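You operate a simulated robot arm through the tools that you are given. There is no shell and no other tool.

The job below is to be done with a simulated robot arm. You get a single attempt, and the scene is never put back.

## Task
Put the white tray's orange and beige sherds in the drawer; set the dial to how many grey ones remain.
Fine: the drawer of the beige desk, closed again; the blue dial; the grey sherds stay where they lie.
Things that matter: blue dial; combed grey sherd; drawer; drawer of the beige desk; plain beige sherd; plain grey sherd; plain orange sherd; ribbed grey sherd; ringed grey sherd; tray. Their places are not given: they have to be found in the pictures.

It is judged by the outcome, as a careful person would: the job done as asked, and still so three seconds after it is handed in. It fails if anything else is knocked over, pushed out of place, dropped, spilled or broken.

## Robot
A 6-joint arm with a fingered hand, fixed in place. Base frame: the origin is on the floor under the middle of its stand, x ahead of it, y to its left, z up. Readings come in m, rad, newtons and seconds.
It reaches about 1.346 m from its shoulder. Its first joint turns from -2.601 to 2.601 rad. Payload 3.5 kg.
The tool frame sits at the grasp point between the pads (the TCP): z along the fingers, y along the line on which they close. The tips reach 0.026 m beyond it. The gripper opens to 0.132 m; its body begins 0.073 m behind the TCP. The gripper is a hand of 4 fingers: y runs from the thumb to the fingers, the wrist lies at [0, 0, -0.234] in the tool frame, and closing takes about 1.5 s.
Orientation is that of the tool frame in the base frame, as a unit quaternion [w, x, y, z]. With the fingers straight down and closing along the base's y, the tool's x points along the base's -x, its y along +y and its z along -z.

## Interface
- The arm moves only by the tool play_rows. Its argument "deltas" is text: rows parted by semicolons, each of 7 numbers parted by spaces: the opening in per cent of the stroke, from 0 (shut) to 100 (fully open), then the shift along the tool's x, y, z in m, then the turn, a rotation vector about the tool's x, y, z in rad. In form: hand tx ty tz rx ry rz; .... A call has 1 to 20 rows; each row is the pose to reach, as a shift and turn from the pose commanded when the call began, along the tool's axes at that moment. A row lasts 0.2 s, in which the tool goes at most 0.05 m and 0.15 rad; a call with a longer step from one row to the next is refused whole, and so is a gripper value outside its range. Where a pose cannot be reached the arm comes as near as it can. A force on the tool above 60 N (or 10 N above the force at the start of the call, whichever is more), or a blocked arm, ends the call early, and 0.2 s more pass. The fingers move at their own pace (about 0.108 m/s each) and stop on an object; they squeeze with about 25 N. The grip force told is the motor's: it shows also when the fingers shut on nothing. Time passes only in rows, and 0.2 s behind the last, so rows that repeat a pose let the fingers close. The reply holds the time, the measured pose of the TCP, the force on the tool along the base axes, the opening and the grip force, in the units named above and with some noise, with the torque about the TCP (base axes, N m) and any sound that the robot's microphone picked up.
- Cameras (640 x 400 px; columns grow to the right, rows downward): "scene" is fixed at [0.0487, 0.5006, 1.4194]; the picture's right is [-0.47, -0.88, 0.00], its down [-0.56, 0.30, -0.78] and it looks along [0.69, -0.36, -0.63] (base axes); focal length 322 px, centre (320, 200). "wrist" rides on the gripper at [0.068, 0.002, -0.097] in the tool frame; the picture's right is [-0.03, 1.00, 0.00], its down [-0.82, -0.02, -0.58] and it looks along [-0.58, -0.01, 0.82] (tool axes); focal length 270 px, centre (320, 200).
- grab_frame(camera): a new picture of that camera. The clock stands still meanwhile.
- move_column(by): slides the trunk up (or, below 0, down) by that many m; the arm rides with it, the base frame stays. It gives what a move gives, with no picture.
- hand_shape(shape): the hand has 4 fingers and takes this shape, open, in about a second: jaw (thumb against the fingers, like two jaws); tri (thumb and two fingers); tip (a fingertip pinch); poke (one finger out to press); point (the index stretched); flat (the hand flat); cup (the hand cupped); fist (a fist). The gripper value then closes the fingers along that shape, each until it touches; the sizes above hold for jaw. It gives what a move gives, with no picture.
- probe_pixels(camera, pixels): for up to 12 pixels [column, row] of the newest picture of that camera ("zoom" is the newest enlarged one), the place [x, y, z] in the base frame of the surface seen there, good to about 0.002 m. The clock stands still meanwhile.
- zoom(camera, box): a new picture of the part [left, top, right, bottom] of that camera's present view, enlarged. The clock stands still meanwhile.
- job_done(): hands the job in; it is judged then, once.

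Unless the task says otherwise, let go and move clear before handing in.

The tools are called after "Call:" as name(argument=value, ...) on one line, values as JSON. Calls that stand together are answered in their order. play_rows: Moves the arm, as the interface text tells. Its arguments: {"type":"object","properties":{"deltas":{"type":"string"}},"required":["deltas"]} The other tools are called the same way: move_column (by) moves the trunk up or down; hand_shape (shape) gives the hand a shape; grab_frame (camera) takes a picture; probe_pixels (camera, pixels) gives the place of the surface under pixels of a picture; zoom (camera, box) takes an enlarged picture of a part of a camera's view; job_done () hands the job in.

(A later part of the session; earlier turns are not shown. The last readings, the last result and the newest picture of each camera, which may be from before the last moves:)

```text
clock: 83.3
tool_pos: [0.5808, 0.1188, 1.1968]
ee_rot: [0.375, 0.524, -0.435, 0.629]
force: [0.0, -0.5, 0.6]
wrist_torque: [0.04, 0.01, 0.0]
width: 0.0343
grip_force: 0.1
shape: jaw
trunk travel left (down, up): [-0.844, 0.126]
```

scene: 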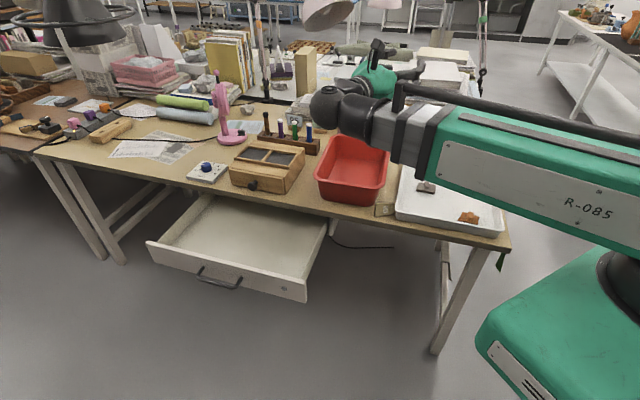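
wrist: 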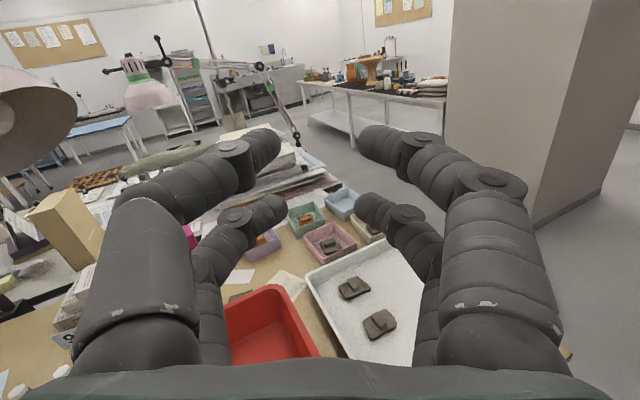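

At the standoff (0.581,0.119). I'll lower by 0.39 m to z≈0.807, still in front of the table edge.

Call:
move_column(by=-0.39)

Call:
grab_frame(camera="wrist")

Call:
grab_frame(camera="scene")

```text
clock: 87.0
tool_pos: [0.5806, 0.1168, 0.8055]
ee_rot: [0.375, 0.524, -0.435, 0.629]
force: [0.5, 0.2, -0.8]
wrist_torque: [0.01, 0.02, -0.03]
width: 0.0347
grip_force: 0.0
shape: jaw
trunk travel left (down, up): [-0.454, 0.516]
```

```text
taken
```

wrist: 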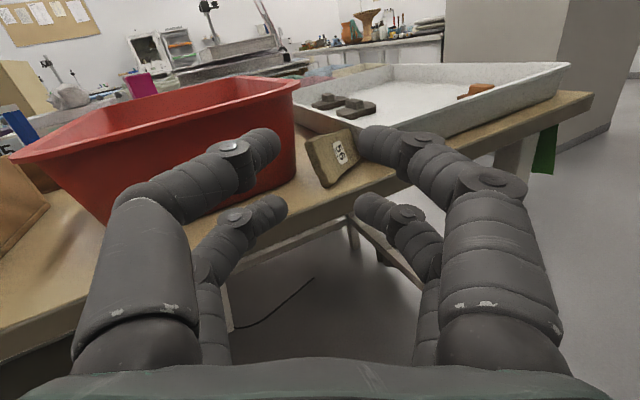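

```text
taken
```

scene: 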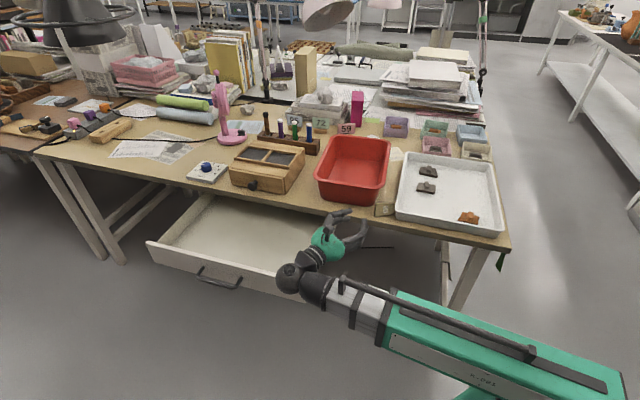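

The wrist view shows the sherd standing at (333,158) between basin and tray, with the fingers lining up to its left end. I'll zoom to judge the gap behind it.

Call:
zoom(camera="wrist", box=[260, 100, 400, 200])

Call:
probe_pixels(camera="zoom", pixels=[[225, 200], [240, 250], [290, 370], [310, 380], [265, 270], [300, 300], [340, 250], [400, 200], [200, 260], [170, 330], [230, 300], [430, 150]])

```text
4.00 times, centred on (330, 150) of wrist
```

zoom: 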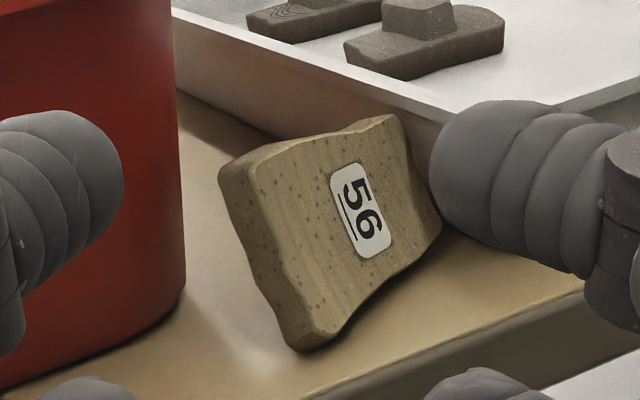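

```text
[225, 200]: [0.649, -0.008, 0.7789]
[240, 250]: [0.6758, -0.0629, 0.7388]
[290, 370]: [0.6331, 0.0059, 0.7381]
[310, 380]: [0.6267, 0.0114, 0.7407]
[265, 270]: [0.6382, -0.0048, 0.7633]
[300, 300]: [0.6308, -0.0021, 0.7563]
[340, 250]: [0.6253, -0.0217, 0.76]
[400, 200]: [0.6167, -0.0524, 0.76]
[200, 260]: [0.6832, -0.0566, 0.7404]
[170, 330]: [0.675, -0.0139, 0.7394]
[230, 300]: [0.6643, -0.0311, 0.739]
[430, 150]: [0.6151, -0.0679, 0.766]
```

The gap behind the sherd's left end is visible (desk seen at zoom (200,260)). I'll lower to z≈0.777 and advance most of the way, then look again.

Call:
move_column(by=-0.0285)

Call:
play_rows(deltas="26 -0.0022 -0.0003 0.03 0 0 0; 26 -0.0045 -0.0005 0.06 0 0 0; 26 -0.0064 -0.0007 0.085 0 0 0; 26 -0.0064 -0.0007 0.085 0 0 0")

Call:
grab_frame(camera="wrist")

Call:
zoom(camera="scene", box=[290, 150, 430, 270])

```text
clock: 87.8
tool_pos: [0.582, 0.1181, 0.7765]
ee_rot: [0.376, 0.524, -0.435, 0.628]
force: [-0.2, 0.5, 0.5]
wrist_torque: [-0.04, 0.0, -0.02]
width: 0.0347
grip_force: 0.1
shape: jaw
trunk travel left (down, up): [-0.426, 0.544]
```

```text
clock: 88.8
tool_pos: [0.6109, 0.0392, 0.778]
ee_rot: [0.375, 0.524, -0.435, 0.628]
force: [0.1, -0.4, -0.4]
wrist_torque: [-0.01, 0.03, 0.04]
width: 0.0346
grip_force: 0.1
shape: jaw
trunk travel left (down, up): [-0.426, 0.544]
```

```text
taken
```

wrist: 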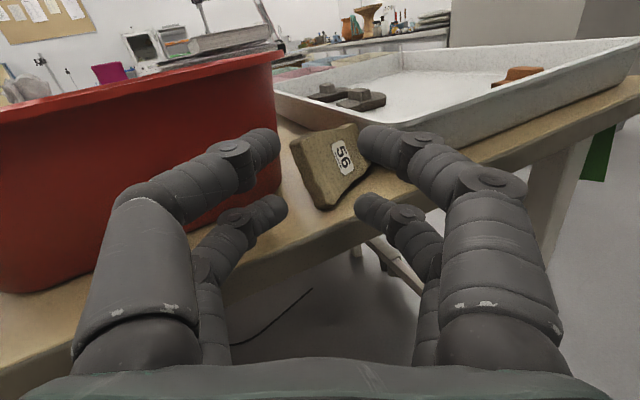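

```text
3.33 times, centred on (360, 210) of scene
```

zoom: 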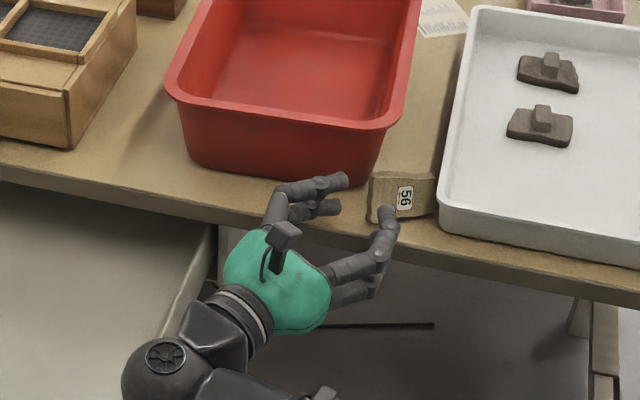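

The approach is going well: fingers at (270–375, 140–208) straddle the sherd's left end. I'll open slightly more, then advance the last 43 mm in small steps.

Call:
play_rows(deltas="32 -0.0005 -0.0014 0.006 0 0 0; 32 -0.001 -0.0014 0.014 0 0 0; 32 -0.0016 -0.0014 0.022 0 0 0; 32 -0.0021 -0.0014 0.03 0 0 0; 32 -0.0021 -0.0014 0.03 0 0 0")

Call:
grab_frame(camera="wrist")

Call:
zoom(camera="scene", box=[330, 170, 410, 240])

```text
clock: 90.0
tool_pos: [0.6235, 0.0126, 0.7783]
ee_rot: [0.375, 0.524, -0.435, 0.629]
force: [0.1, -0.5, 0.4]
wrist_torque: [0.02, 0.02, -0.02]
width: 0.0417
grip_force: 0.1
shape: jaw
trunk travel left (down, up): [-0.426, 0.544]
```

```text
taken
```

wrist: 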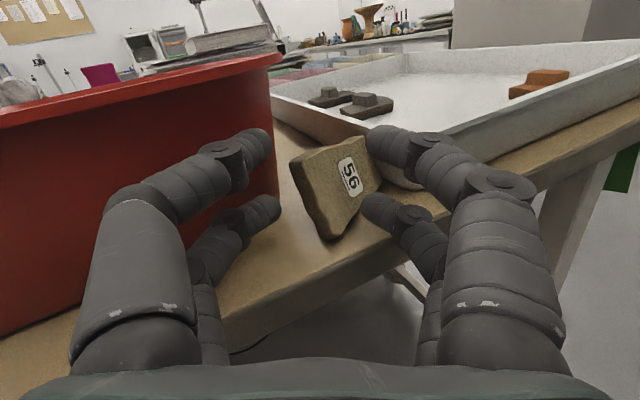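

```text
5.71 times, centred on (370, 205) of scene
```

zoom: 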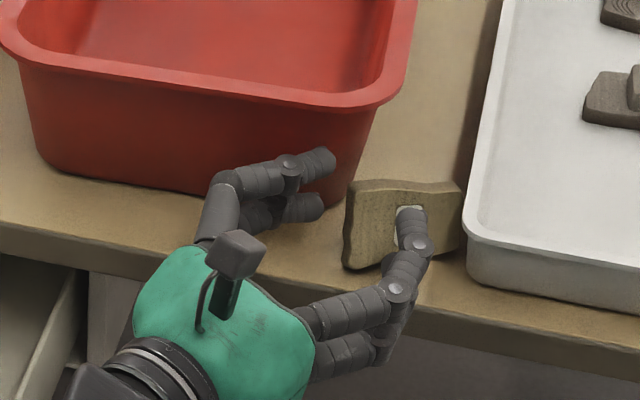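

The back fingers are between basin and sherd, the front ones before its face, with no contact force. I'll advance the last 13 mm.

Call:
play_rows(deltas="32 -0.0005 0 0.007 0 0 0; 32 -0.001 0 0.0135 0 0 0; 32 -0.001 0 0.0135 0 0 0")

Call:
grab_frame(camera="wrist")

Call:
zoom(camera="scene", box=[330, 170, 410, 240])

```text
clock: 90.8
tool_pos: [0.6278, -0.0015, 0.7777]
ee_rot: [0.376, 0.525, -0.435, 0.628]
force: [-1.1, 1.5, 0.0]
wrist_torque: [-0.01, 0.01, 0.01]
width: 0.0417
grip_force: 0.1
shape: jaw
trunk travel left (down, up): [-0.426, 0.544]
```

```text
taken
```

wrist: 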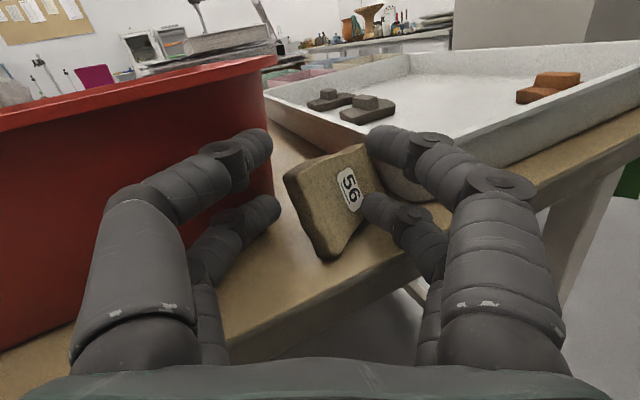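

```text
5.71 times, centred on (370, 205) of scene
```

zoom: 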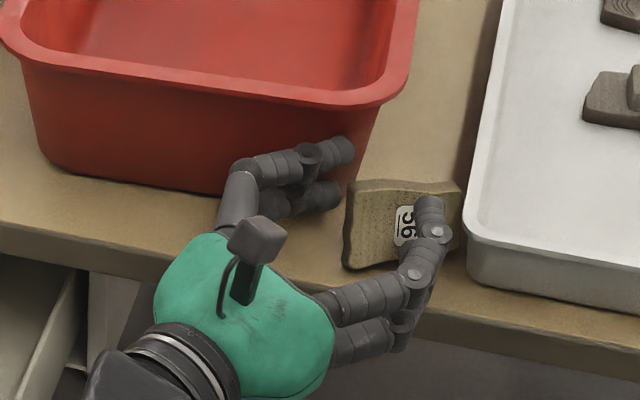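

Both jaws overlap the plate's left part by over a centimetre. I'll close slowly.

Call:
play_rows(deltas="26 0 0 0 0 0 0; 20 0 0 0 0 0 0; 14 0 0 0 0 0 0; 8 0 0 0 0 0 0; 2 0 0 0 0 0 0; 0 0 0 0 0 0 0; 0 0 0 0 0 0 0; 0 0 0 0 0 0 0")

Call:
grab_frame(camera="wrist")

Call:
zoom(camera="scene", box=[330, 170, 410, 240])

```text
clock: 92.6
tool_pos: [0.6283, -0.0017, 0.777]
ee_rot: [0.375, 0.524, -0.434, 0.629]
force: [-0.6, 0.9, 0.5]
wrist_torque: [0.02, -0.02, -0.01]
width: 0.0001
grip_force: 25.2
shape: jaw
trunk travel left (down, up): [-0.426, 0.544]
```

```text
taken
```

wrist: 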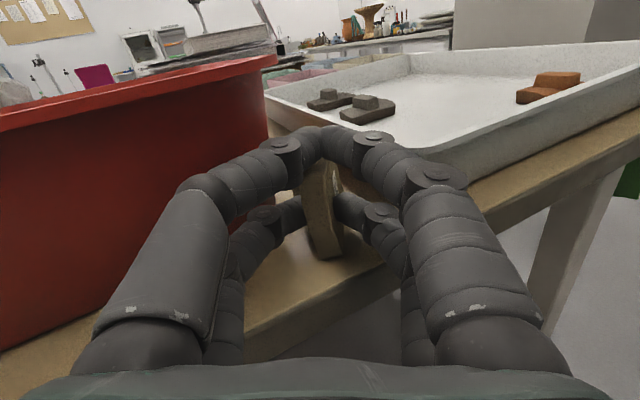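

```text
5.71 times, centred on (370, 205) of scene
```

zoom: 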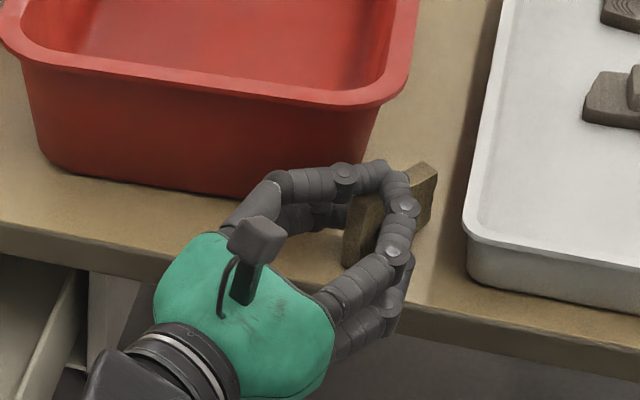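

The plate swung into line with the hand and is now pinched between the lower fingers. I'll lift 3 cm and check.

Call:
move_column(by=0.03)

Call:
grab_frame(camera="wrist")

Call:
zoom(camera="scene", box=[330, 160, 410, 230])

```text
clock: 93.3
tool_pos: [0.6279, -0.0021, 0.8072]
ee_rot: [0.376, 0.525, -0.434, 0.628]
force: [-0.1, -0.2, -0.4]
wrist_torque: [0.02, 0.01, 0.01]
width: 0.0
grip_force: 24.7
shape: jaw
trunk travel left (down, up): [-0.456, 0.514]
```

```text
taken
```

wrist: 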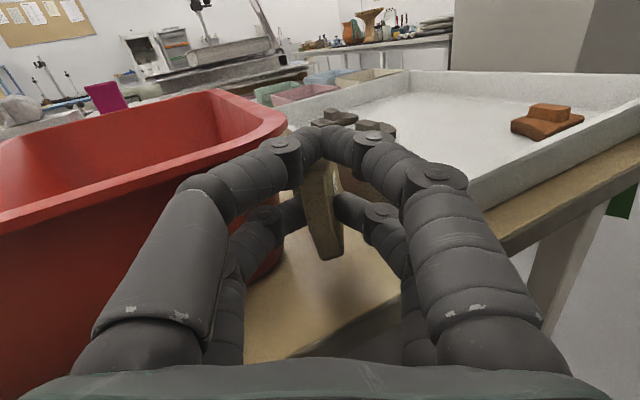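

```text
5.71 times, centred on (370, 195) of scene
```

zoom: 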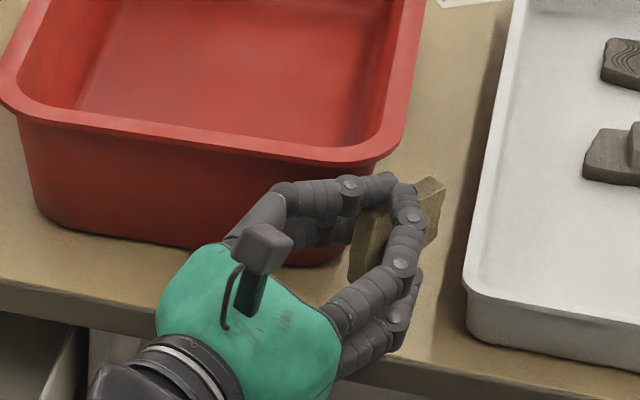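

The sherd is lifted cleanly. To stay clear of the rim above, I'll now draw back slowly along the finger axis by 10 cm before rising further.

Call:
play_rows(deltas="0 0 0 -0.002 0 0 0; 0 0 0 -0.005 0 0 0; 0 0 0 -0.01 0 0 0; 0 0 0 -0.016 0 0 0; 0 0 0 -0.023 0 0 0; 0 0 0 -0.03 0 0 0; 0 0 0 -0.038 0 0 0; 0 0 0 -0.046 0 0 0; 0 0 0 -0.054 0 0 0; 0 0 0 -0.062 0 0 0; 0 0 0 -0.07 0 0 0; 0 0 0 -0.078 0 0 0; 0 0 0 -0.086 0 0 0; 0 0 0 -0.093 0 0 0; 0 0 0 -0.098 0 0 0; 0 0 0 -0.1 0 0 0; 0 0 0 -0.1 0 0 0")

Call:
grab_frame(camera="wrist")

Call:
zoom(camera="scene", box=[290, 160, 430, 280])

```text
clock: 96.9
tool_pos: [0.5946, 0.0917, 0.8071]
ee_rot: [0.376, 0.524, -0.436, 0.628]
force: [-0.3, 0.8, -0.9]
wrist_torque: [0.0, 0.0, 0.01]
width: 0.0
grip_force: 25.0
shape: jaw
out of reach, approached as far as the arm can: row 9, 10, 11, 12, 13, 14, 15, 16, 17
trunk travel left (down, up): [-0.456, 0.514]
```

```text
taken
```

wrist: 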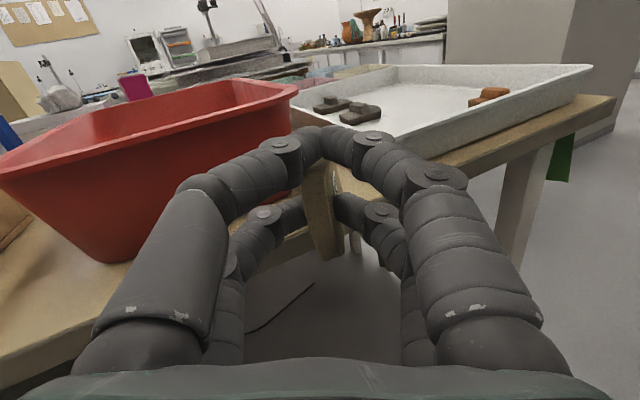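

```text
3.33 times, centred on (360, 220) of scene
```

zoom: 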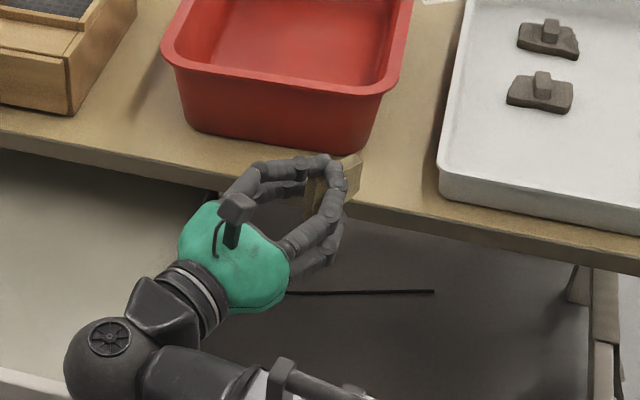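

The sherd is still firmly held and clear of basin and table. I'll raise the column 0.35 m so that there is room to turn the hand downwards.

Call:
move_column(by=0.35)

Call:
grab_frame(camera="wrist")

```text
clock: 100.3
tool_pos: [0.5954, 0.0912, 1.1572]
ee_rot: [0.375, 0.525, -0.435, 0.628]
force: [-0.1, 1.1, -1.3]
wrist_torque: [0.04, 0.0, 0.02]
width: 0.0
grip_force: 25.3
shape: jaw
trunk travel left (down, up): [-0.806, 0.164]
```

```text
taken
```

wrist: 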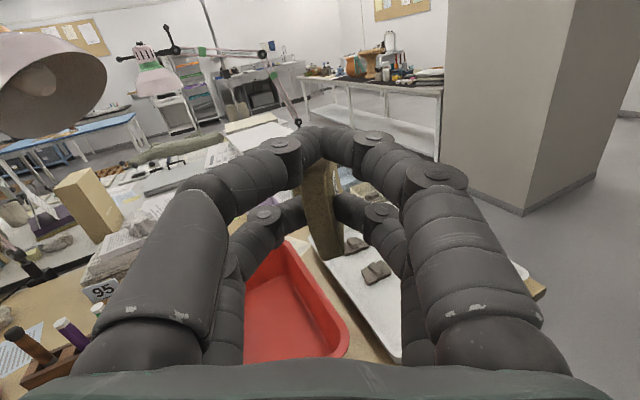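

The sherd is still in the fingers at (320,215). Now I'll turn the hand smoothly to point down-forward while moving toward the drawer.

Call:
play_rows(deltas="0 -0.0015 -0.0008 -0.0008 -0.0033 -0.0071 0.0080; 0 -0.0058 -0.0032 -0.0031 -0.0127 -0.0275 0.0310; 0 -0.0127 -0.0070 -0.0066 -0.0276 -0.0596 0.0672; 0 -0.0217 -0.0119 -0.0113 -0.0472 -0.1020 0.1150; 0 -0.0326 -0.0179 -0.0170 -0.0710 -0.1533 0.1728; 0 -0.0451 -0.0248 -0.0236 -0.0981 -0.2119 0.2388; 0 -0.0588 -0.0323 -0.0307 -0.1280 -0.2765 0.3115; 0 -0.0735 -0.0404 -0.0384 -0.1599 -0.3454 0.3892; 0 -0.0888 -0.0488 -0.0464 -0.1932 -0.4173 0.4702; 0 -0.1044 -0.0574 -0.0546 -0.2272 -0.4906 0.5529; 0 -0.1200 -0.0659 -0.0627 -0.2611 -0.5639 0.6355; 0 -0.1353 -0.0743 -0.0707 -0.2944 -0.6358 0.7165; 0 -0.1500 -0.0824 -0.0784 -0.3263 -0.7047 0.7942; 0 -0.1637 -0.0899 -0.0855 -0.3562 -0.7693 0.8669; 0 -0.1762 -0.0968 -0.0921 -0.3833 -0.8279 0.9329; 0 -0.1871 -0.1028 -0.0978 -0.4071 -0.8792 0.9907; 0 -0.1961 -0.1077 -0.1025 -0.4267 -0.9216 1.0385; 0 -0.2030 -0.1115 -0.1060 -0.4416 -0.9537 1.0747; 0 -0.2073 -0.1139 -0.1083 -0.4510 -0.9741 1.0977; 0 -0.2088 -0.1147 -0.1091 -0.4543 -0.9812 1.1057")

Call:
grab_frame(camera="wrist")

Call:
grab_frame(camera="scene")

```text
clock: 104.5
tool_pos: [0.7002, 0.229, 0.9613]
ee_rot: [0.13, -0.36, 0.869, -0.314]
force: [-0.3, -0.3, -0.3]
wrist_torque: [0.0, 0.04, -0.02]
width: 0.0001
grip_force: 25.0
shape: jaw
out of reach, approached as far as the arm can: row 4, 5, 6, 7, 8, 9, 10, 11, 12, 13, 14, 15, 16, 17
trunk travel left (down, up): [-0.806, 0.164]
```

```text
taken
```

wrist: 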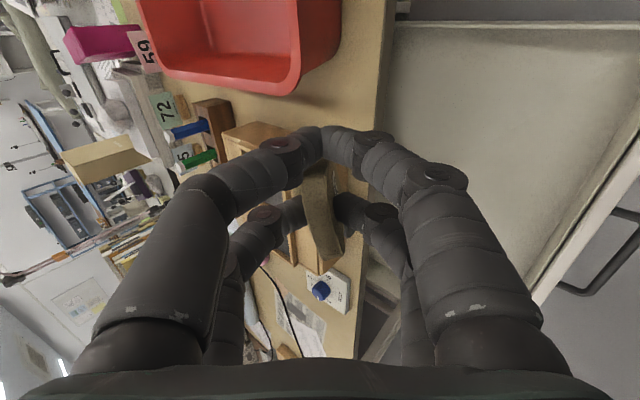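

```text
taken
```

scene: 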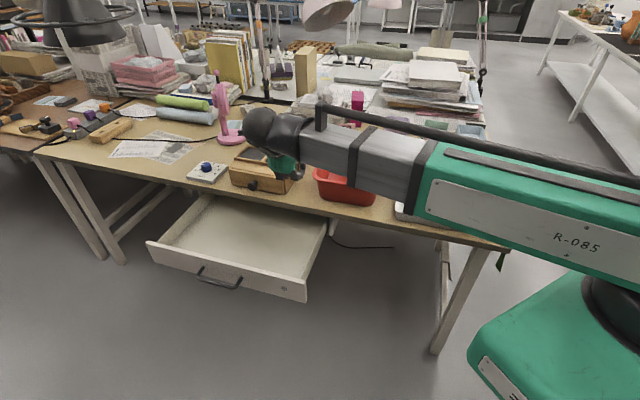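

The hand is in the planned pose over (0.70,0.23,0.96) with the sherd still held. I'll carry it slowly along to above the drawer's left-middle.

Call:
play_rows(deltas="0 -0.0019 0.0002 -0.0002 0 0 0; 0 -0.0074 0.0007 -0.0006 0 0 0; 0 -0.0160 0.0015 -0.0013 0 0 0; 0 -0.0274 0.0026 -0.0022 0 0 0; 0 -0.0411 0.0040 -0.0033 0 0 0; 0 -0.0568 0.0055 -0.0046 0 0 0; 0 -0.0741 0.0072 -0.0060 0 0 0; 0 -0.0926 0.0089 -0.0075 0 0 0; 0 -0.1118 0.0108 -0.0091 0 0 0; 0 -0.1315 0.0127 -0.0107 0 0 0; 0 -0.1512 0.0146 -0.0122 0 0 0; 0 -0.1704 0.0165 -0.0138 0 0 0; 0 -0.1889 0.0182 -0.0153 0 0 0; 0 -0.2062 0.0199 -0.0167 0 0 0; 0 -0.2219 0.0214 -0.0180 0 0 0; 0 -0.2356 0.0228 -0.0191 0 0 0; 0 -0.2470 0.0239 -0.0200 0 0 0; 0 -0.2556 0.0247 -0.0207 0 0 0; 0 -0.2611 0.0252 -0.0211 0 0 0; 0 -0.2630 0.0254 -0.0213 0 0 0")

Call:
grab_frame(camera="wrist")

Call:
grab_frame(camera="scene")

```text
clock: 108.7
tool_pos: [0.8618, 0.4392, 0.9615]
ee_rot: [0.13, -0.36, 0.869, -0.314]
force: [-0.2, -0.1, -0.7]
wrist_torque: [0.0, 0.03, 0.04]
width: 0.0
grip_force: 24.3
shape: jaw
trunk travel left (down, up): [-0.806, 0.164]
```

```text
taken
```

wrist: 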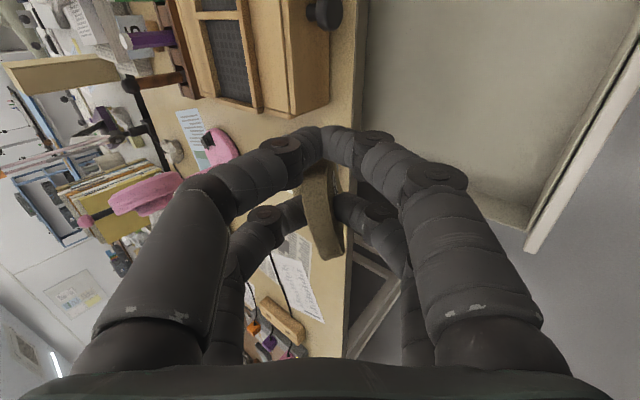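

```text
taken
```

scene: 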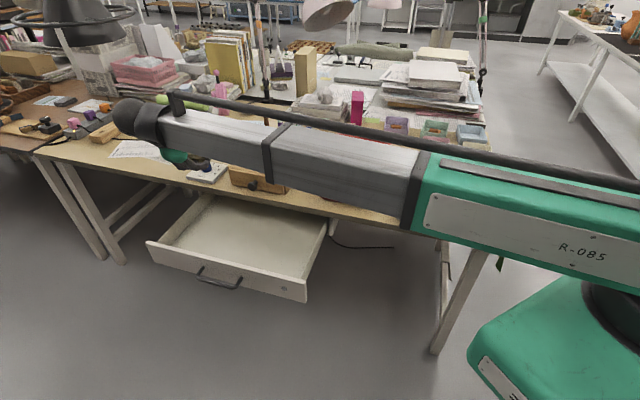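

The sherd hangs over the drawer (TCP (0.862,0.439)). I'll lower 0.24 m and look.

Call:
move_column(by=-0.24)

Call:
grab_frame(camera="wrist")

Call:
zoom(camera="scene", box=[130, 120, 330, 310])

```text
clock: 111.2
tool_pos: [0.8612, 0.4393, 0.7224]
ee_rot: [0.13, -0.36, 0.869, -0.314]
force: [0.1, 1.0, -1.0]
wrist_torque: [0.0, 0.03, -0.02]
width: 0.0002
grip_force: 24.9
shape: jaw
trunk travel left (down, up): [-0.566, 0.404]
```

```text
taken
```

wrist: 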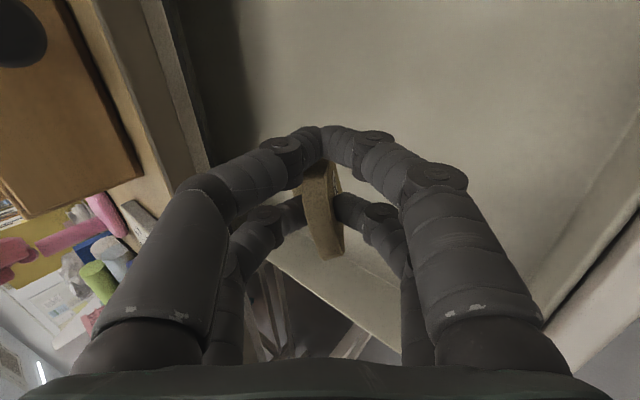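

```text
2.11 times, centred on (230, 215) of scene
```

zoom: 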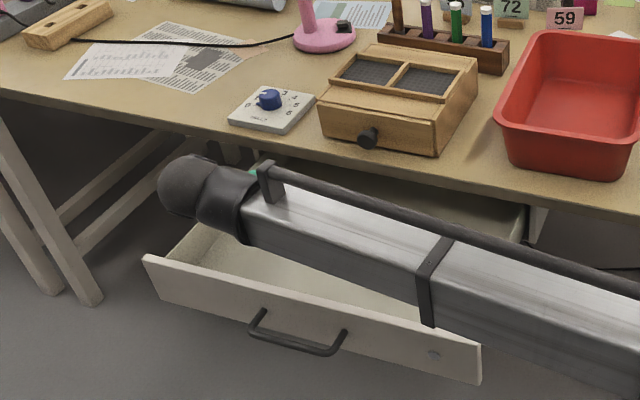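

The sherd is inside the drawer's outline (side wall runs from (270,255) to (400,350) in the wrist view). I'll lower 5 cm more to bring its lower end close to the floor.

Call:
move_column(by=-0.05)

Call:
grab_frame(camera="wrist")

Call:
zoom(camera="scene", box=[130, 150, 330, 310])

```text
clock: 112.2
tool_pos: [0.8629, 0.4389, 0.671]
ee_rot: [0.13, -0.359, 0.869, -0.314]
force: [-1.1, -0.7, -0.3]
wrist_torque: [-0.01, 0.03, 0.01]
width: 0.0002
grip_force: 25.0
shape: jaw
trunk travel left (down, up): [-0.516, 0.454]
```

```text
taken
```

wrist: 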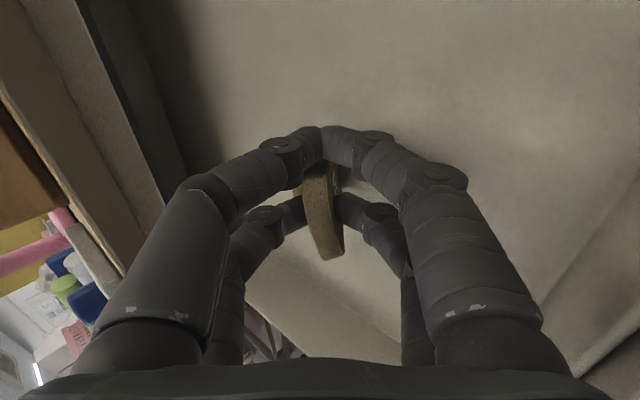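

```text
2.50 times, centred on (230, 230) of scene
```

zoom: 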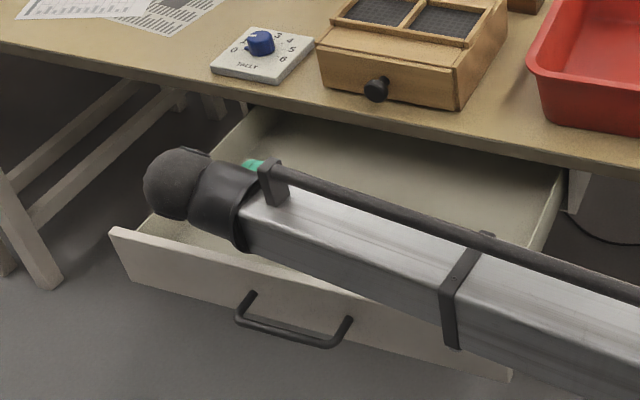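

No contact yet. I'll probe the sherd's visible edges to know how far its lower end is above the floor.

Call:
probe_pixels(camera="wrist", pixels=[[327, 255], [320, 235], [312, 210], [308, 185], [330, 180], [298, 188], [340, 240], [325, 168], [380, 300], [260, 120], [500, 120], [340, 185]])

```text
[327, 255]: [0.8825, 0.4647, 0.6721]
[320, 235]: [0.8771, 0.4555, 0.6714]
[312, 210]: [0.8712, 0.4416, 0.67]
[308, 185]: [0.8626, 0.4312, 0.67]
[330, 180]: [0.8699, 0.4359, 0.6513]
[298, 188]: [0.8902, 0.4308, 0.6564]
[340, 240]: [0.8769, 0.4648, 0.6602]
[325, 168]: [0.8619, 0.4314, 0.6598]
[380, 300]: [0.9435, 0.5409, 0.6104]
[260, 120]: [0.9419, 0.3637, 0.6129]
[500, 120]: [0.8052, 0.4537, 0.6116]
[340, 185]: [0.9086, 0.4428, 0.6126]
```

The near end is at z≈0.671 and the far lower corner about at floor level (0.613). I'll open the fingers gradually to let it down.

Call:
play_rows(deltas="5 0 0 0 0 0 0; 10 0 0 0 0 0 0; 15 0 0 0 0 0 0; 20 0 0 0 0 0 0; 25 0 0 0 0 0 0; 30 0 0 0 0 0 0; 35 0 0 0 0 0 0; 35 0 0 0 0 0 0")

Call:
grab_frame(camera="wrist")

```text
clock: 114.0
tool_pos: [0.8622, 0.4391, 0.6717]
ee_rot: [0.13, -0.36, 0.869, -0.314]
force: [-0.2, 0.4, -0.3]
wrist_torque: [0.0, -0.01, 0.02]
width: 0.046
grip_force: 0.1
shape: jaw
trunk travel left (down, up): [-0.516, 0.454]
```

```text
taken
```

wrist: 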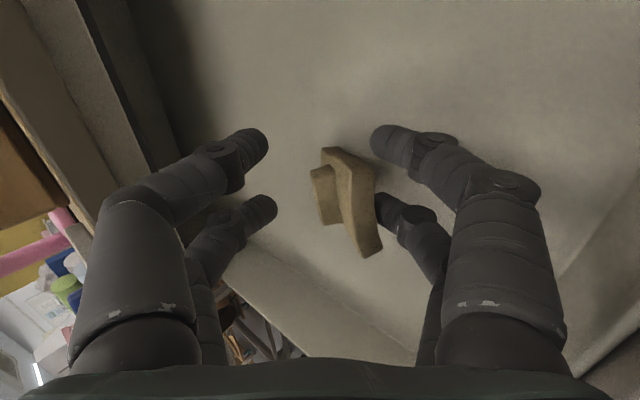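

The sherd now leans on the lower (right-hand) finger at (350,200), knob side up. I'll open further so that it lies down.

Call:
play_rows(deltas="45 0 0 0 0 0 0; 55 0 0 0 0 0 0; 65 0 0 0 0 0 0; 75 0 0 0 0 0 0; 75 0 0 0 0 0 0; 75 0 0 0 0 0 0")

Call:
grab_frame(camera="wrist")

```text
clock: 115.4
tool_pos: [0.8628, 0.4392, 0.6719]
ee_rot: [0.13, -0.36, 0.869, -0.315]
force: [0.9, 0.3, -0.2]
wrist_torque: [0.0, -0.03, -0.03]
width: 0.0987
grip_force: 0.0
shape: jaw
trunk travel left (down, up): [-0.516, 0.454]
```

```text
taken
```

wrist: 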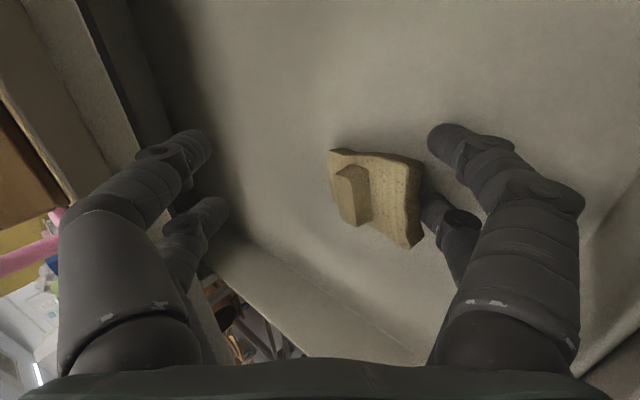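

The sherd is nearly flat, knob up at (375,195), perhaps touching one fingertip. I'll slide the hand sideways (toward the drawer's right) clear of it, then look.

Call:
play_rows(deltas="75 0.01 0 0 0 0 0; 75 0.02 0 0 0 0 0; 75 0.035 0 0 0 0 0; 75 0.05 0 0 0 0 0; 75 0.065 0 0 0 0 0; 75 0.08 0 0 0 0 0; 75 0.08 0 0 0 0 0")

Call:
grab_frame(camera="wrist")

```text
clock: 117.0
tool_pos: [0.8042, 0.3813, 0.6708]
ee_rot: [0.13, -0.36, 0.869, -0.315]
force: [-0.5, 0.2, 0.6]
wrist_torque: [0.01, -0.03, 0.0]
width: 0.0987
grip_force: 0.1
shape: jaw
trunk travel left (down, up): [-0.516, 0.454]
```

```text
taken
```

wrist: 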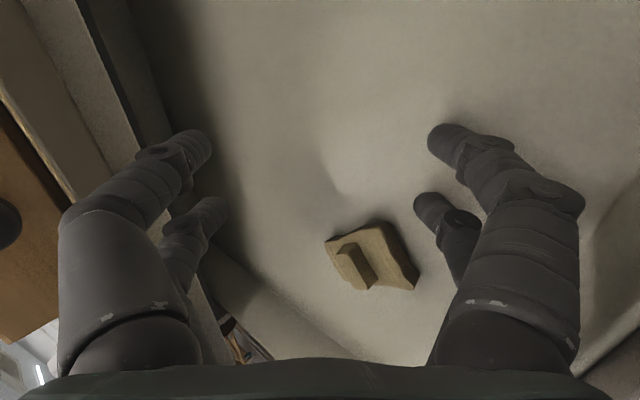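

The beige sherd lies flat, knob up, in the drawer. I'll raise the column out of the drawer.

Call:
move_column(by=0.3)

Call:
grab_frame(camera="scene")

```text
clock: 120.0
tool_pos: [0.8056, 0.3818, 0.9722]
ee_rot: [0.13, -0.359, 0.869, -0.315]
force: [0.0, 0.8, -0.9]
wrist_torque: [-0.01, 0.0, -0.03]
width: 0.0986
grip_force: 0.0
shape: jaw
trunk travel left (down, up): [-0.816, 0.154]
```

```text
taken
```

scene: 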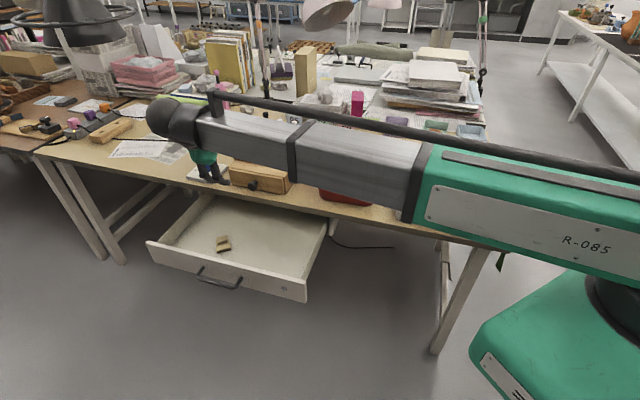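

The beige sherd rests in the drawer at scene (223,243). Next the orange one: I'll raise slightly, then return the hand to point straight down above it.

Call:
move_column(by=0.03)

Call:
play_rows(deltas="80 0.0373 -0.0072 0.0100 -0.0304 0.0304 0.0834; 100 0.0747 -0.0143 0.0200 -0.0607 0.0607 0.1668; 100 0.1120 -0.0215 0.0299 -0.0911 0.0911 0.2501; 100 0.1493 -0.0287 0.0399 -0.1214 0.1214 0.3335; 100 0.1867 -0.0359 0.0499 -0.1518 0.1518 0.4169; 100 0.2240 -0.0430 0.0599 -0.1822 0.1822 0.5003; 100 0.2613 -0.0502 0.0699 -0.2125 0.2125 0.5837; 100 0.2986 -0.0574 0.0798 -0.2429 0.2429 0.6670; 100 0.3360 -0.0645 0.0898 -0.2732 0.2732 0.7504; 100 0.3733 -0.0717 0.0998 -0.3036 0.3036 0.8338; 100 0.4106 -0.0789 0.1098 -0.3340 0.3340 0.9172; 100 0.4480 -0.0860 0.1198 -0.3643 0.3643 1.0006; 100 0.4853 -0.0932 0.1297 -0.3947 0.3947 1.0839; 100 0.5226 -0.1004 0.1397 -0.4250 0.4250 1.1673; 100 0.5600 -0.1076 0.1497 -0.4554 0.4554 1.2507; 100 0.5973 -0.1147 0.1597 -0.4857 0.4857 1.3341; 100 0.6346 -0.1219 0.1697 -0.5161 0.5161 1.4174; 100 0.6720 -0.1290 0.1797 -0.5464 0.5464 1.5008; 100 0.6720 -0.1290 0.1797 -0.5464 0.5464 1.5008")

Call:
grab_frame(camera="wrist")

```text
clock: 120.7
tool_pos: [0.8047, 0.3823, 1.0021]
ee_rot: [0.131, -0.36, 0.868, -0.315]
force: [0.2, -0.4, 0.4]
wrist_torque: [0.01, 0.0, 0.0]
width: 0.0987
grip_force: 0.0
shape: jaw
trunk travel left (down, up): [-0.846, 0.124]
```

```text
clock: 124.7
tool_pos: [0.4781, -0.2436, 0.9483]
ee_rot: [-0.003, 0.384, 0.923, 0.001]
force: [0.8, -0.4, 0.6]
wrist_torque: [0.0, -0.06, 0.0]
width: 0.1318
grip_force: 0.0
shape: jaw
out of reach, approached as far as the arm can: row 2, 3, 4, 5, 6, 7, 8, 9, 10, 11, 12, 13, 14, 15, 16
trunk travel left (down, up): [-0.846, 0.124]
```

```text
taken
```

wrist: 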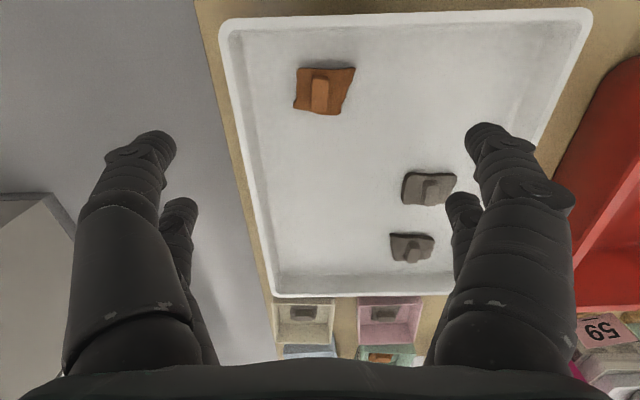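

The hand is above the orange sherd, seen at (323,92). I'll enlarge and measure its knob.

Call:
zoom(camera="wrist", box=[275, 50, 375, 130])

Call:
probe_pixels(camera="zoom", pixels=[[245, 150], [325, 150], [235, 200], [320, 200], [225, 260], [305, 270], [280, 140], [275, 210], [265, 285], [150, 150], [360, 200], [200, 200]])

```text
5.00 times, centred on (325, 90) of wrist
```

zoom: 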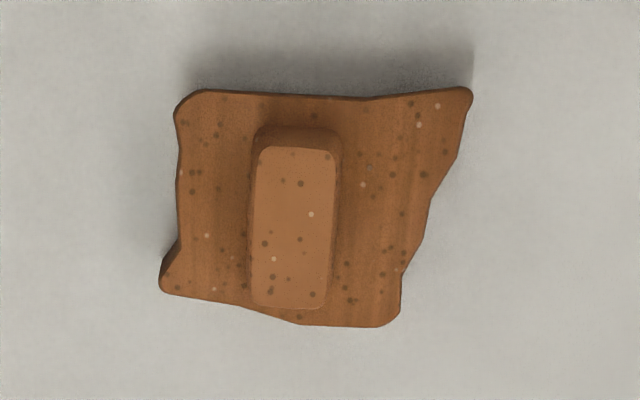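

```text
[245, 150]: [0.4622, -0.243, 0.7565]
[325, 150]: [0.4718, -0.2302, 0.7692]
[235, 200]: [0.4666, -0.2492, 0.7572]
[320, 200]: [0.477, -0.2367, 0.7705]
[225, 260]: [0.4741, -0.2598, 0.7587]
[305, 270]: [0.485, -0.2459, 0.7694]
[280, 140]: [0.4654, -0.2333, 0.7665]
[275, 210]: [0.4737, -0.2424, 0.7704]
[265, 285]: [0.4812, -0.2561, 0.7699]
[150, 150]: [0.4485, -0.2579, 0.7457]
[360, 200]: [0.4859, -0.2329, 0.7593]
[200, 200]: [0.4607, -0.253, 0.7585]
```

The orange knob's centre is (0.479,-0.242), almost straight below, turned about 4.6°. I'll align for a four-finger grip on the knob's corners, pre-close to 35 %, and lower part way.

Call:
play_rows(deltas="80 0.0005 0.0016 0 0 0 0.04; 60 0.0005 0.0016 0 0 0 0.08; 40 0.0005 0.0016 0 0 0 0.08; 35 0.0005 0.0016 0 0 0 0.08; 35 0.0005 0.0016 0 0 0 0.08; 35 0.0005 0.0016 0 0 0 0.08")

Call:
move_column(by=-0.14)

Call:
grab_frame(camera="wrist")

Call:
zoom(camera="scene", box=[420, 150, 520, 250])

```text
clock: 126.1
tool_pos: [0.4806, -0.2431, 0.9487]
ee_rot: [-0.002, 0.419, 0.908, 0.0]
force: [0.1, -0.3, 0.3]
wrist_torque: [0.0, 0.0, 0.0]
width: 0.0462
grip_force: 0.0
shape: jaw
trunk travel left (down, up): [-0.846, 0.124]
```

```text
clock: 127.8
tool_pos: [0.4797, -0.2438, 0.807]
ee_rot: [-0.001, 0.419, 0.908, 0.001]
force: [0.1, 0.4, -0.8]
wrist_torque: [0.02, 0.0, 0.01]
width: 0.0462
grip_force: 0.0
shape: jaw
trunk travel left (down, up): [-0.706, 0.264]
```

```text
taken
```

wrist: 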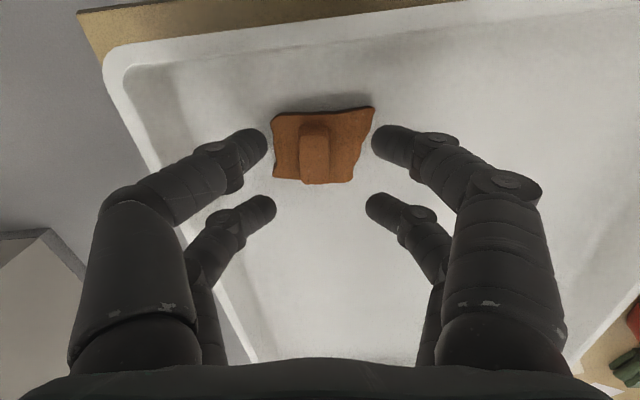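

```text
4.00 times, centred on (470, 200) of scene
```

zoom: 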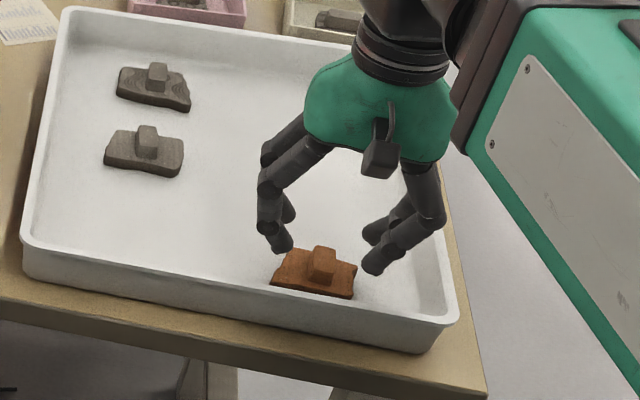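

The knob at (313,150) looks slightly left of the fingers' midline. I'll zoom and probe for the exact offset before the final descent.

Call:
zoom(camera="wrist", box=[260, 95, 385, 195])

Call:
probe_pixels(camera="zoom", pixels=[[215, 220], [330, 220], [215, 300], [330, 300], [215, 380], [330, 380], [275, 220], [275, 300], [275, 400], [240, 430], [320, 430], [275, 190]])

```text
4.00 times, centred on (322, 145) of wrist
```

zoom: 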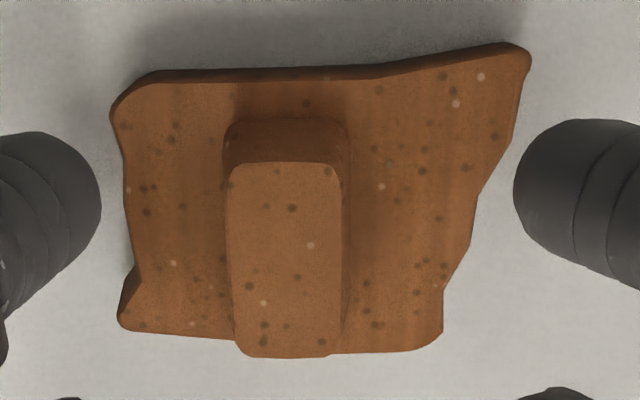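

```text
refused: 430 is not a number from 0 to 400
```

Call:
probe_pixels(camera="zoom", pixels=[[240, 200], [330, 200], [240, 260], [330, 260], [240, 320], [330, 320], [287, 200], [287, 258], [287, 320], [287, 175], [287, 345], [400, 258]])

```text
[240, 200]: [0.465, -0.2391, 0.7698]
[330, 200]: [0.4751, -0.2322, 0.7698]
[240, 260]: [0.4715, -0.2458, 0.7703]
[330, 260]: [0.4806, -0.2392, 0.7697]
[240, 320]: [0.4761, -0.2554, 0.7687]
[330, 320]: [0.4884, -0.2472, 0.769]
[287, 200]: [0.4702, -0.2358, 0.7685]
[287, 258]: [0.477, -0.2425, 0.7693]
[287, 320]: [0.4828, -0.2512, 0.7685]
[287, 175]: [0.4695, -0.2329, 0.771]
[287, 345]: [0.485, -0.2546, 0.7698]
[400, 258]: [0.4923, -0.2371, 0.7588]
```

The knob centre is about 2 mm off (x +2.3 mm, y −2.4 mm); I'll correct that and descend to finger height.

Call:
play_rows(deltas="35 0.0023 -0.0024 0 0 0 0; 35 0.0023 -0.0024 0 0 0 0")

Call:
move_column(by=-0.0215)

Call:
grab_frame(camera="wrist")

Call:
zoom(camera="scene", box=[435, 180, 505, 235])

```text
clock: 128.4
tool_pos: [0.4766, -0.2423, 0.8076]
ee_rot: [-0.001, 0.42, 0.908, 0.001]
force: [-1.1, -0.7, 0.7]
wrist_torque: [0.03, 0.0, -0.03]
width: 0.0464
grip_force: 0.1
shape: jaw
trunk travel left (down, up): [-0.706, 0.264]
```

```text
clock: 129.1
tool_pos: [0.4766, -0.2423, 0.7855]
ee_rot: [-0.002, 0.42, 0.908, 0.0]
force: [0.5, -0.9, -0.2]
wrist_torque: [0.03, 0.0, -0.01]
width: 0.0466
grip_force: 0.0
shape: jaw
trunk travel left (down, up): [-0.684, 0.286]
```

```text
taken
```

wrist: 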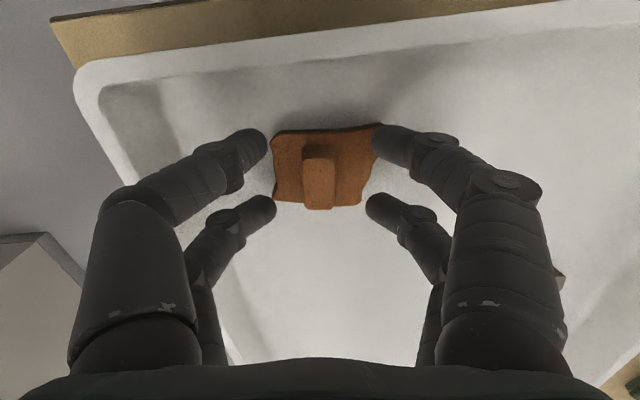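

```text
7.27 times, centred on (470, 208) of scene
```

zoom: 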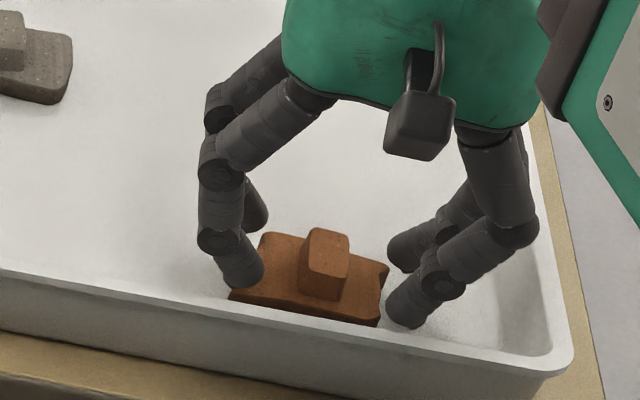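

The knob lies midway between the two pairs (rows 143 and 207). I'll close gently.

Call:
play_rows(deltas="30 0 0 0 0 0 0; 24 0 0 0 0 0 0; 18 0 0 0 0 0 0; 12 0 0 0 0 0 0; 6 0 0 0 0 0 0; 0 0 0 0 0 0 0; 0 0 0 0 0 0 0; 0 0 0 0 0 0 0; 0 0 0 0 0 0 0")

Call:
grab_frame(camera="wrist")

Call:
zoom(camera="scene", box=[435, 180, 505, 235])

```text
clock: 131.1
tool_pos: [0.476, -0.2429, 0.7866]
ee_rot: [-0.002, 0.42, 0.907, 0.001]
force: [1.2, -0.8, 4.0]
wrist_torque: [0.03, -0.08, -0.04]
width: 0.0111
grip_force: 25.1
shape: jaw
trunk travel left (down, up): [-0.684, 0.286]
```

```text
taken
```

wrist: 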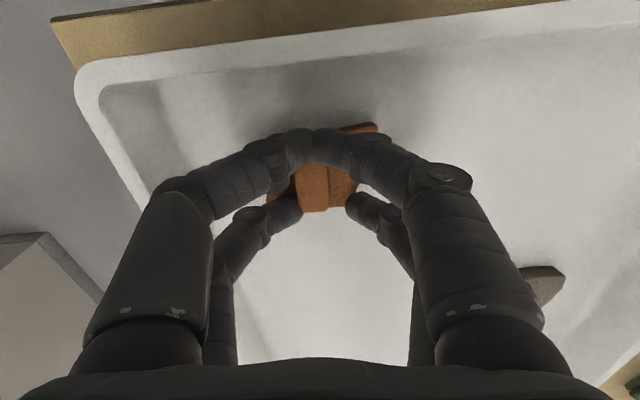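

```text
7.27 times, centred on (470, 208) of scene
```

zoom: 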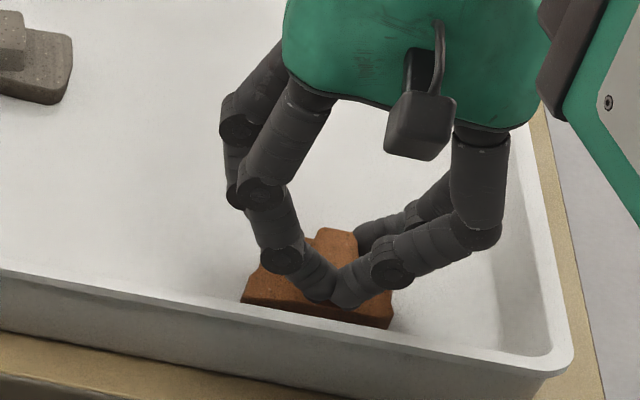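

Pair 1 seems to have closed just in front of the knob while pair 2 grips its sides. I'll zoom to see what is really held.

Call:
zoom(camera="wrist", box=[250, 110, 390, 230])

Call:
probe_pixels(camera="zoom", pixels=[[290, 300], [290, 350], [360, 300], [360, 250], [200, 360], [430, 350], [290, 250], [320, 380], [500, 80], [130, 330], [290, 130], [330, 130]])

```text
3.33 times, centred on (320, 170) of wrist
```

zoom: 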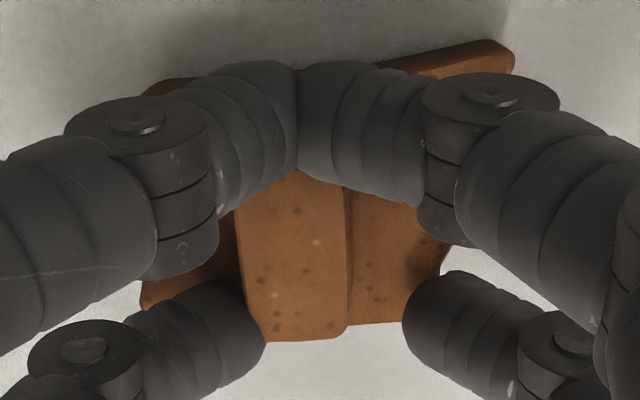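

```text
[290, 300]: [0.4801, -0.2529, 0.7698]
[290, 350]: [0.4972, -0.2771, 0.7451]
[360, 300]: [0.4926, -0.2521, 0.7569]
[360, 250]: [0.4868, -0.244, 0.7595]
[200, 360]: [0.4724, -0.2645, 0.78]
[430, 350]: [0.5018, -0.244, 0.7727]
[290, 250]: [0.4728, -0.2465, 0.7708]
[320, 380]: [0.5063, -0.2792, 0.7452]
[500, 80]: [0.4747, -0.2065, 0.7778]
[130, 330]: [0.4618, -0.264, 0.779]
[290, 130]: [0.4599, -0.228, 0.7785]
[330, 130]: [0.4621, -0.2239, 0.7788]
```

Pair 2's right finger has stopped against the plate's edge and pair 1 barely overlaps the knob, so this isn't a sound grip. I'll open, rise 2 cm and re-centre so that pair 1 alone pinches the knob, as before.

Call:
play_rows(deltas="8 0 0 0 0 0 0; 16 0 0 0 0 0 0; 25 0 0 0 0 0 0; 35 0 0 0 0 0 0; 35 0 0 0 0 0 0; 35 0 0 0 0 0 0")

Call:
move_column(by=0.022)

Call:
play_rows(deltas="35 -0.01 0 0 0 0 0; 35 -0.02 0 0 0 0 0; 35 -0.02 0 0 0 0 0")

Call:
zoom(camera="wrist", box=[250, 70, 390, 160])

Call:
probe_pixels(camera="zoom", pixels=[[290, 150], [340, 150], [290, 200], [340, 200], [290, 250], [340, 250], [315, 130], [315, 200], [315, 270], [400, 200], [200, 200], [315, 100]])

```text
clock: 132.5
tool_pos: [0.4762, -0.2424, 0.7861]
ee_rot: [-0.002, 0.419, 0.908, 0.001]
force: [0.6, -0.4, 0.0]
wrist_torque: [0.01, -0.01, 0.04]
width: 0.0458
grip_force: 0.0
shape: jaw
trunk travel left (down, up): [-0.684, 0.286]
```

```text
clock: 133.1
tool_pos: [0.4757, -0.243, 0.8077]
ee_rot: [-0.001, 0.42, 0.908, 0.001]
force: [0.1, -0.2, -0.5]
wrist_torque: [0.01, 0.03, 0.0]
width: 0.0457
grip_force: 0.2
shape: jaw
trunk travel left (down, up): [-0.706, 0.264]
```

```text
clock: 133.9
tool_pos: [0.4868, -0.2581, 0.8085]
ee_rot: [-0.001, 0.42, 0.908, 0.001]
force: [0.0, -0.2, -0.4]
wrist_torque: [0.01, 0.0, -0.01]
width: 0.0457
grip_force: 0.1
shape: jaw
trunk travel left (down, up): [-0.706, 0.264]
```

```text
4.44 times, centred on (320, 115) of wrist
```

zoom: 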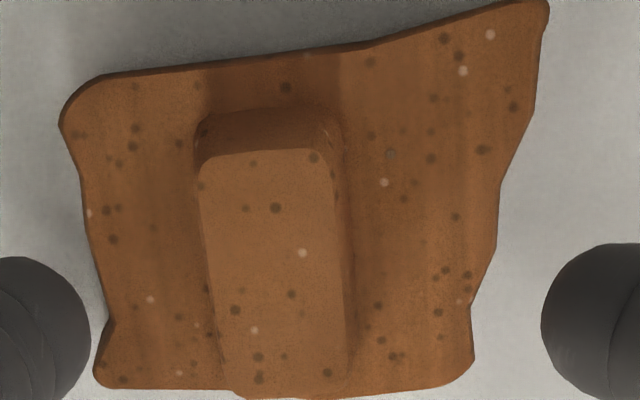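

```text
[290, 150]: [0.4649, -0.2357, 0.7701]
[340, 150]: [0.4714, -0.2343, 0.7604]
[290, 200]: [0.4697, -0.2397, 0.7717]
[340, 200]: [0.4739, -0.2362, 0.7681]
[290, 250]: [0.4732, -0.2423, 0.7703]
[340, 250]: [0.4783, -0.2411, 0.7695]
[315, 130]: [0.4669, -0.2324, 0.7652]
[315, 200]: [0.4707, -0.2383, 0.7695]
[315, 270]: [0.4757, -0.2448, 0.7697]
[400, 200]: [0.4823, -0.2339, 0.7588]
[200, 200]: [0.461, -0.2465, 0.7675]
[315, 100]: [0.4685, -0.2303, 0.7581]
```

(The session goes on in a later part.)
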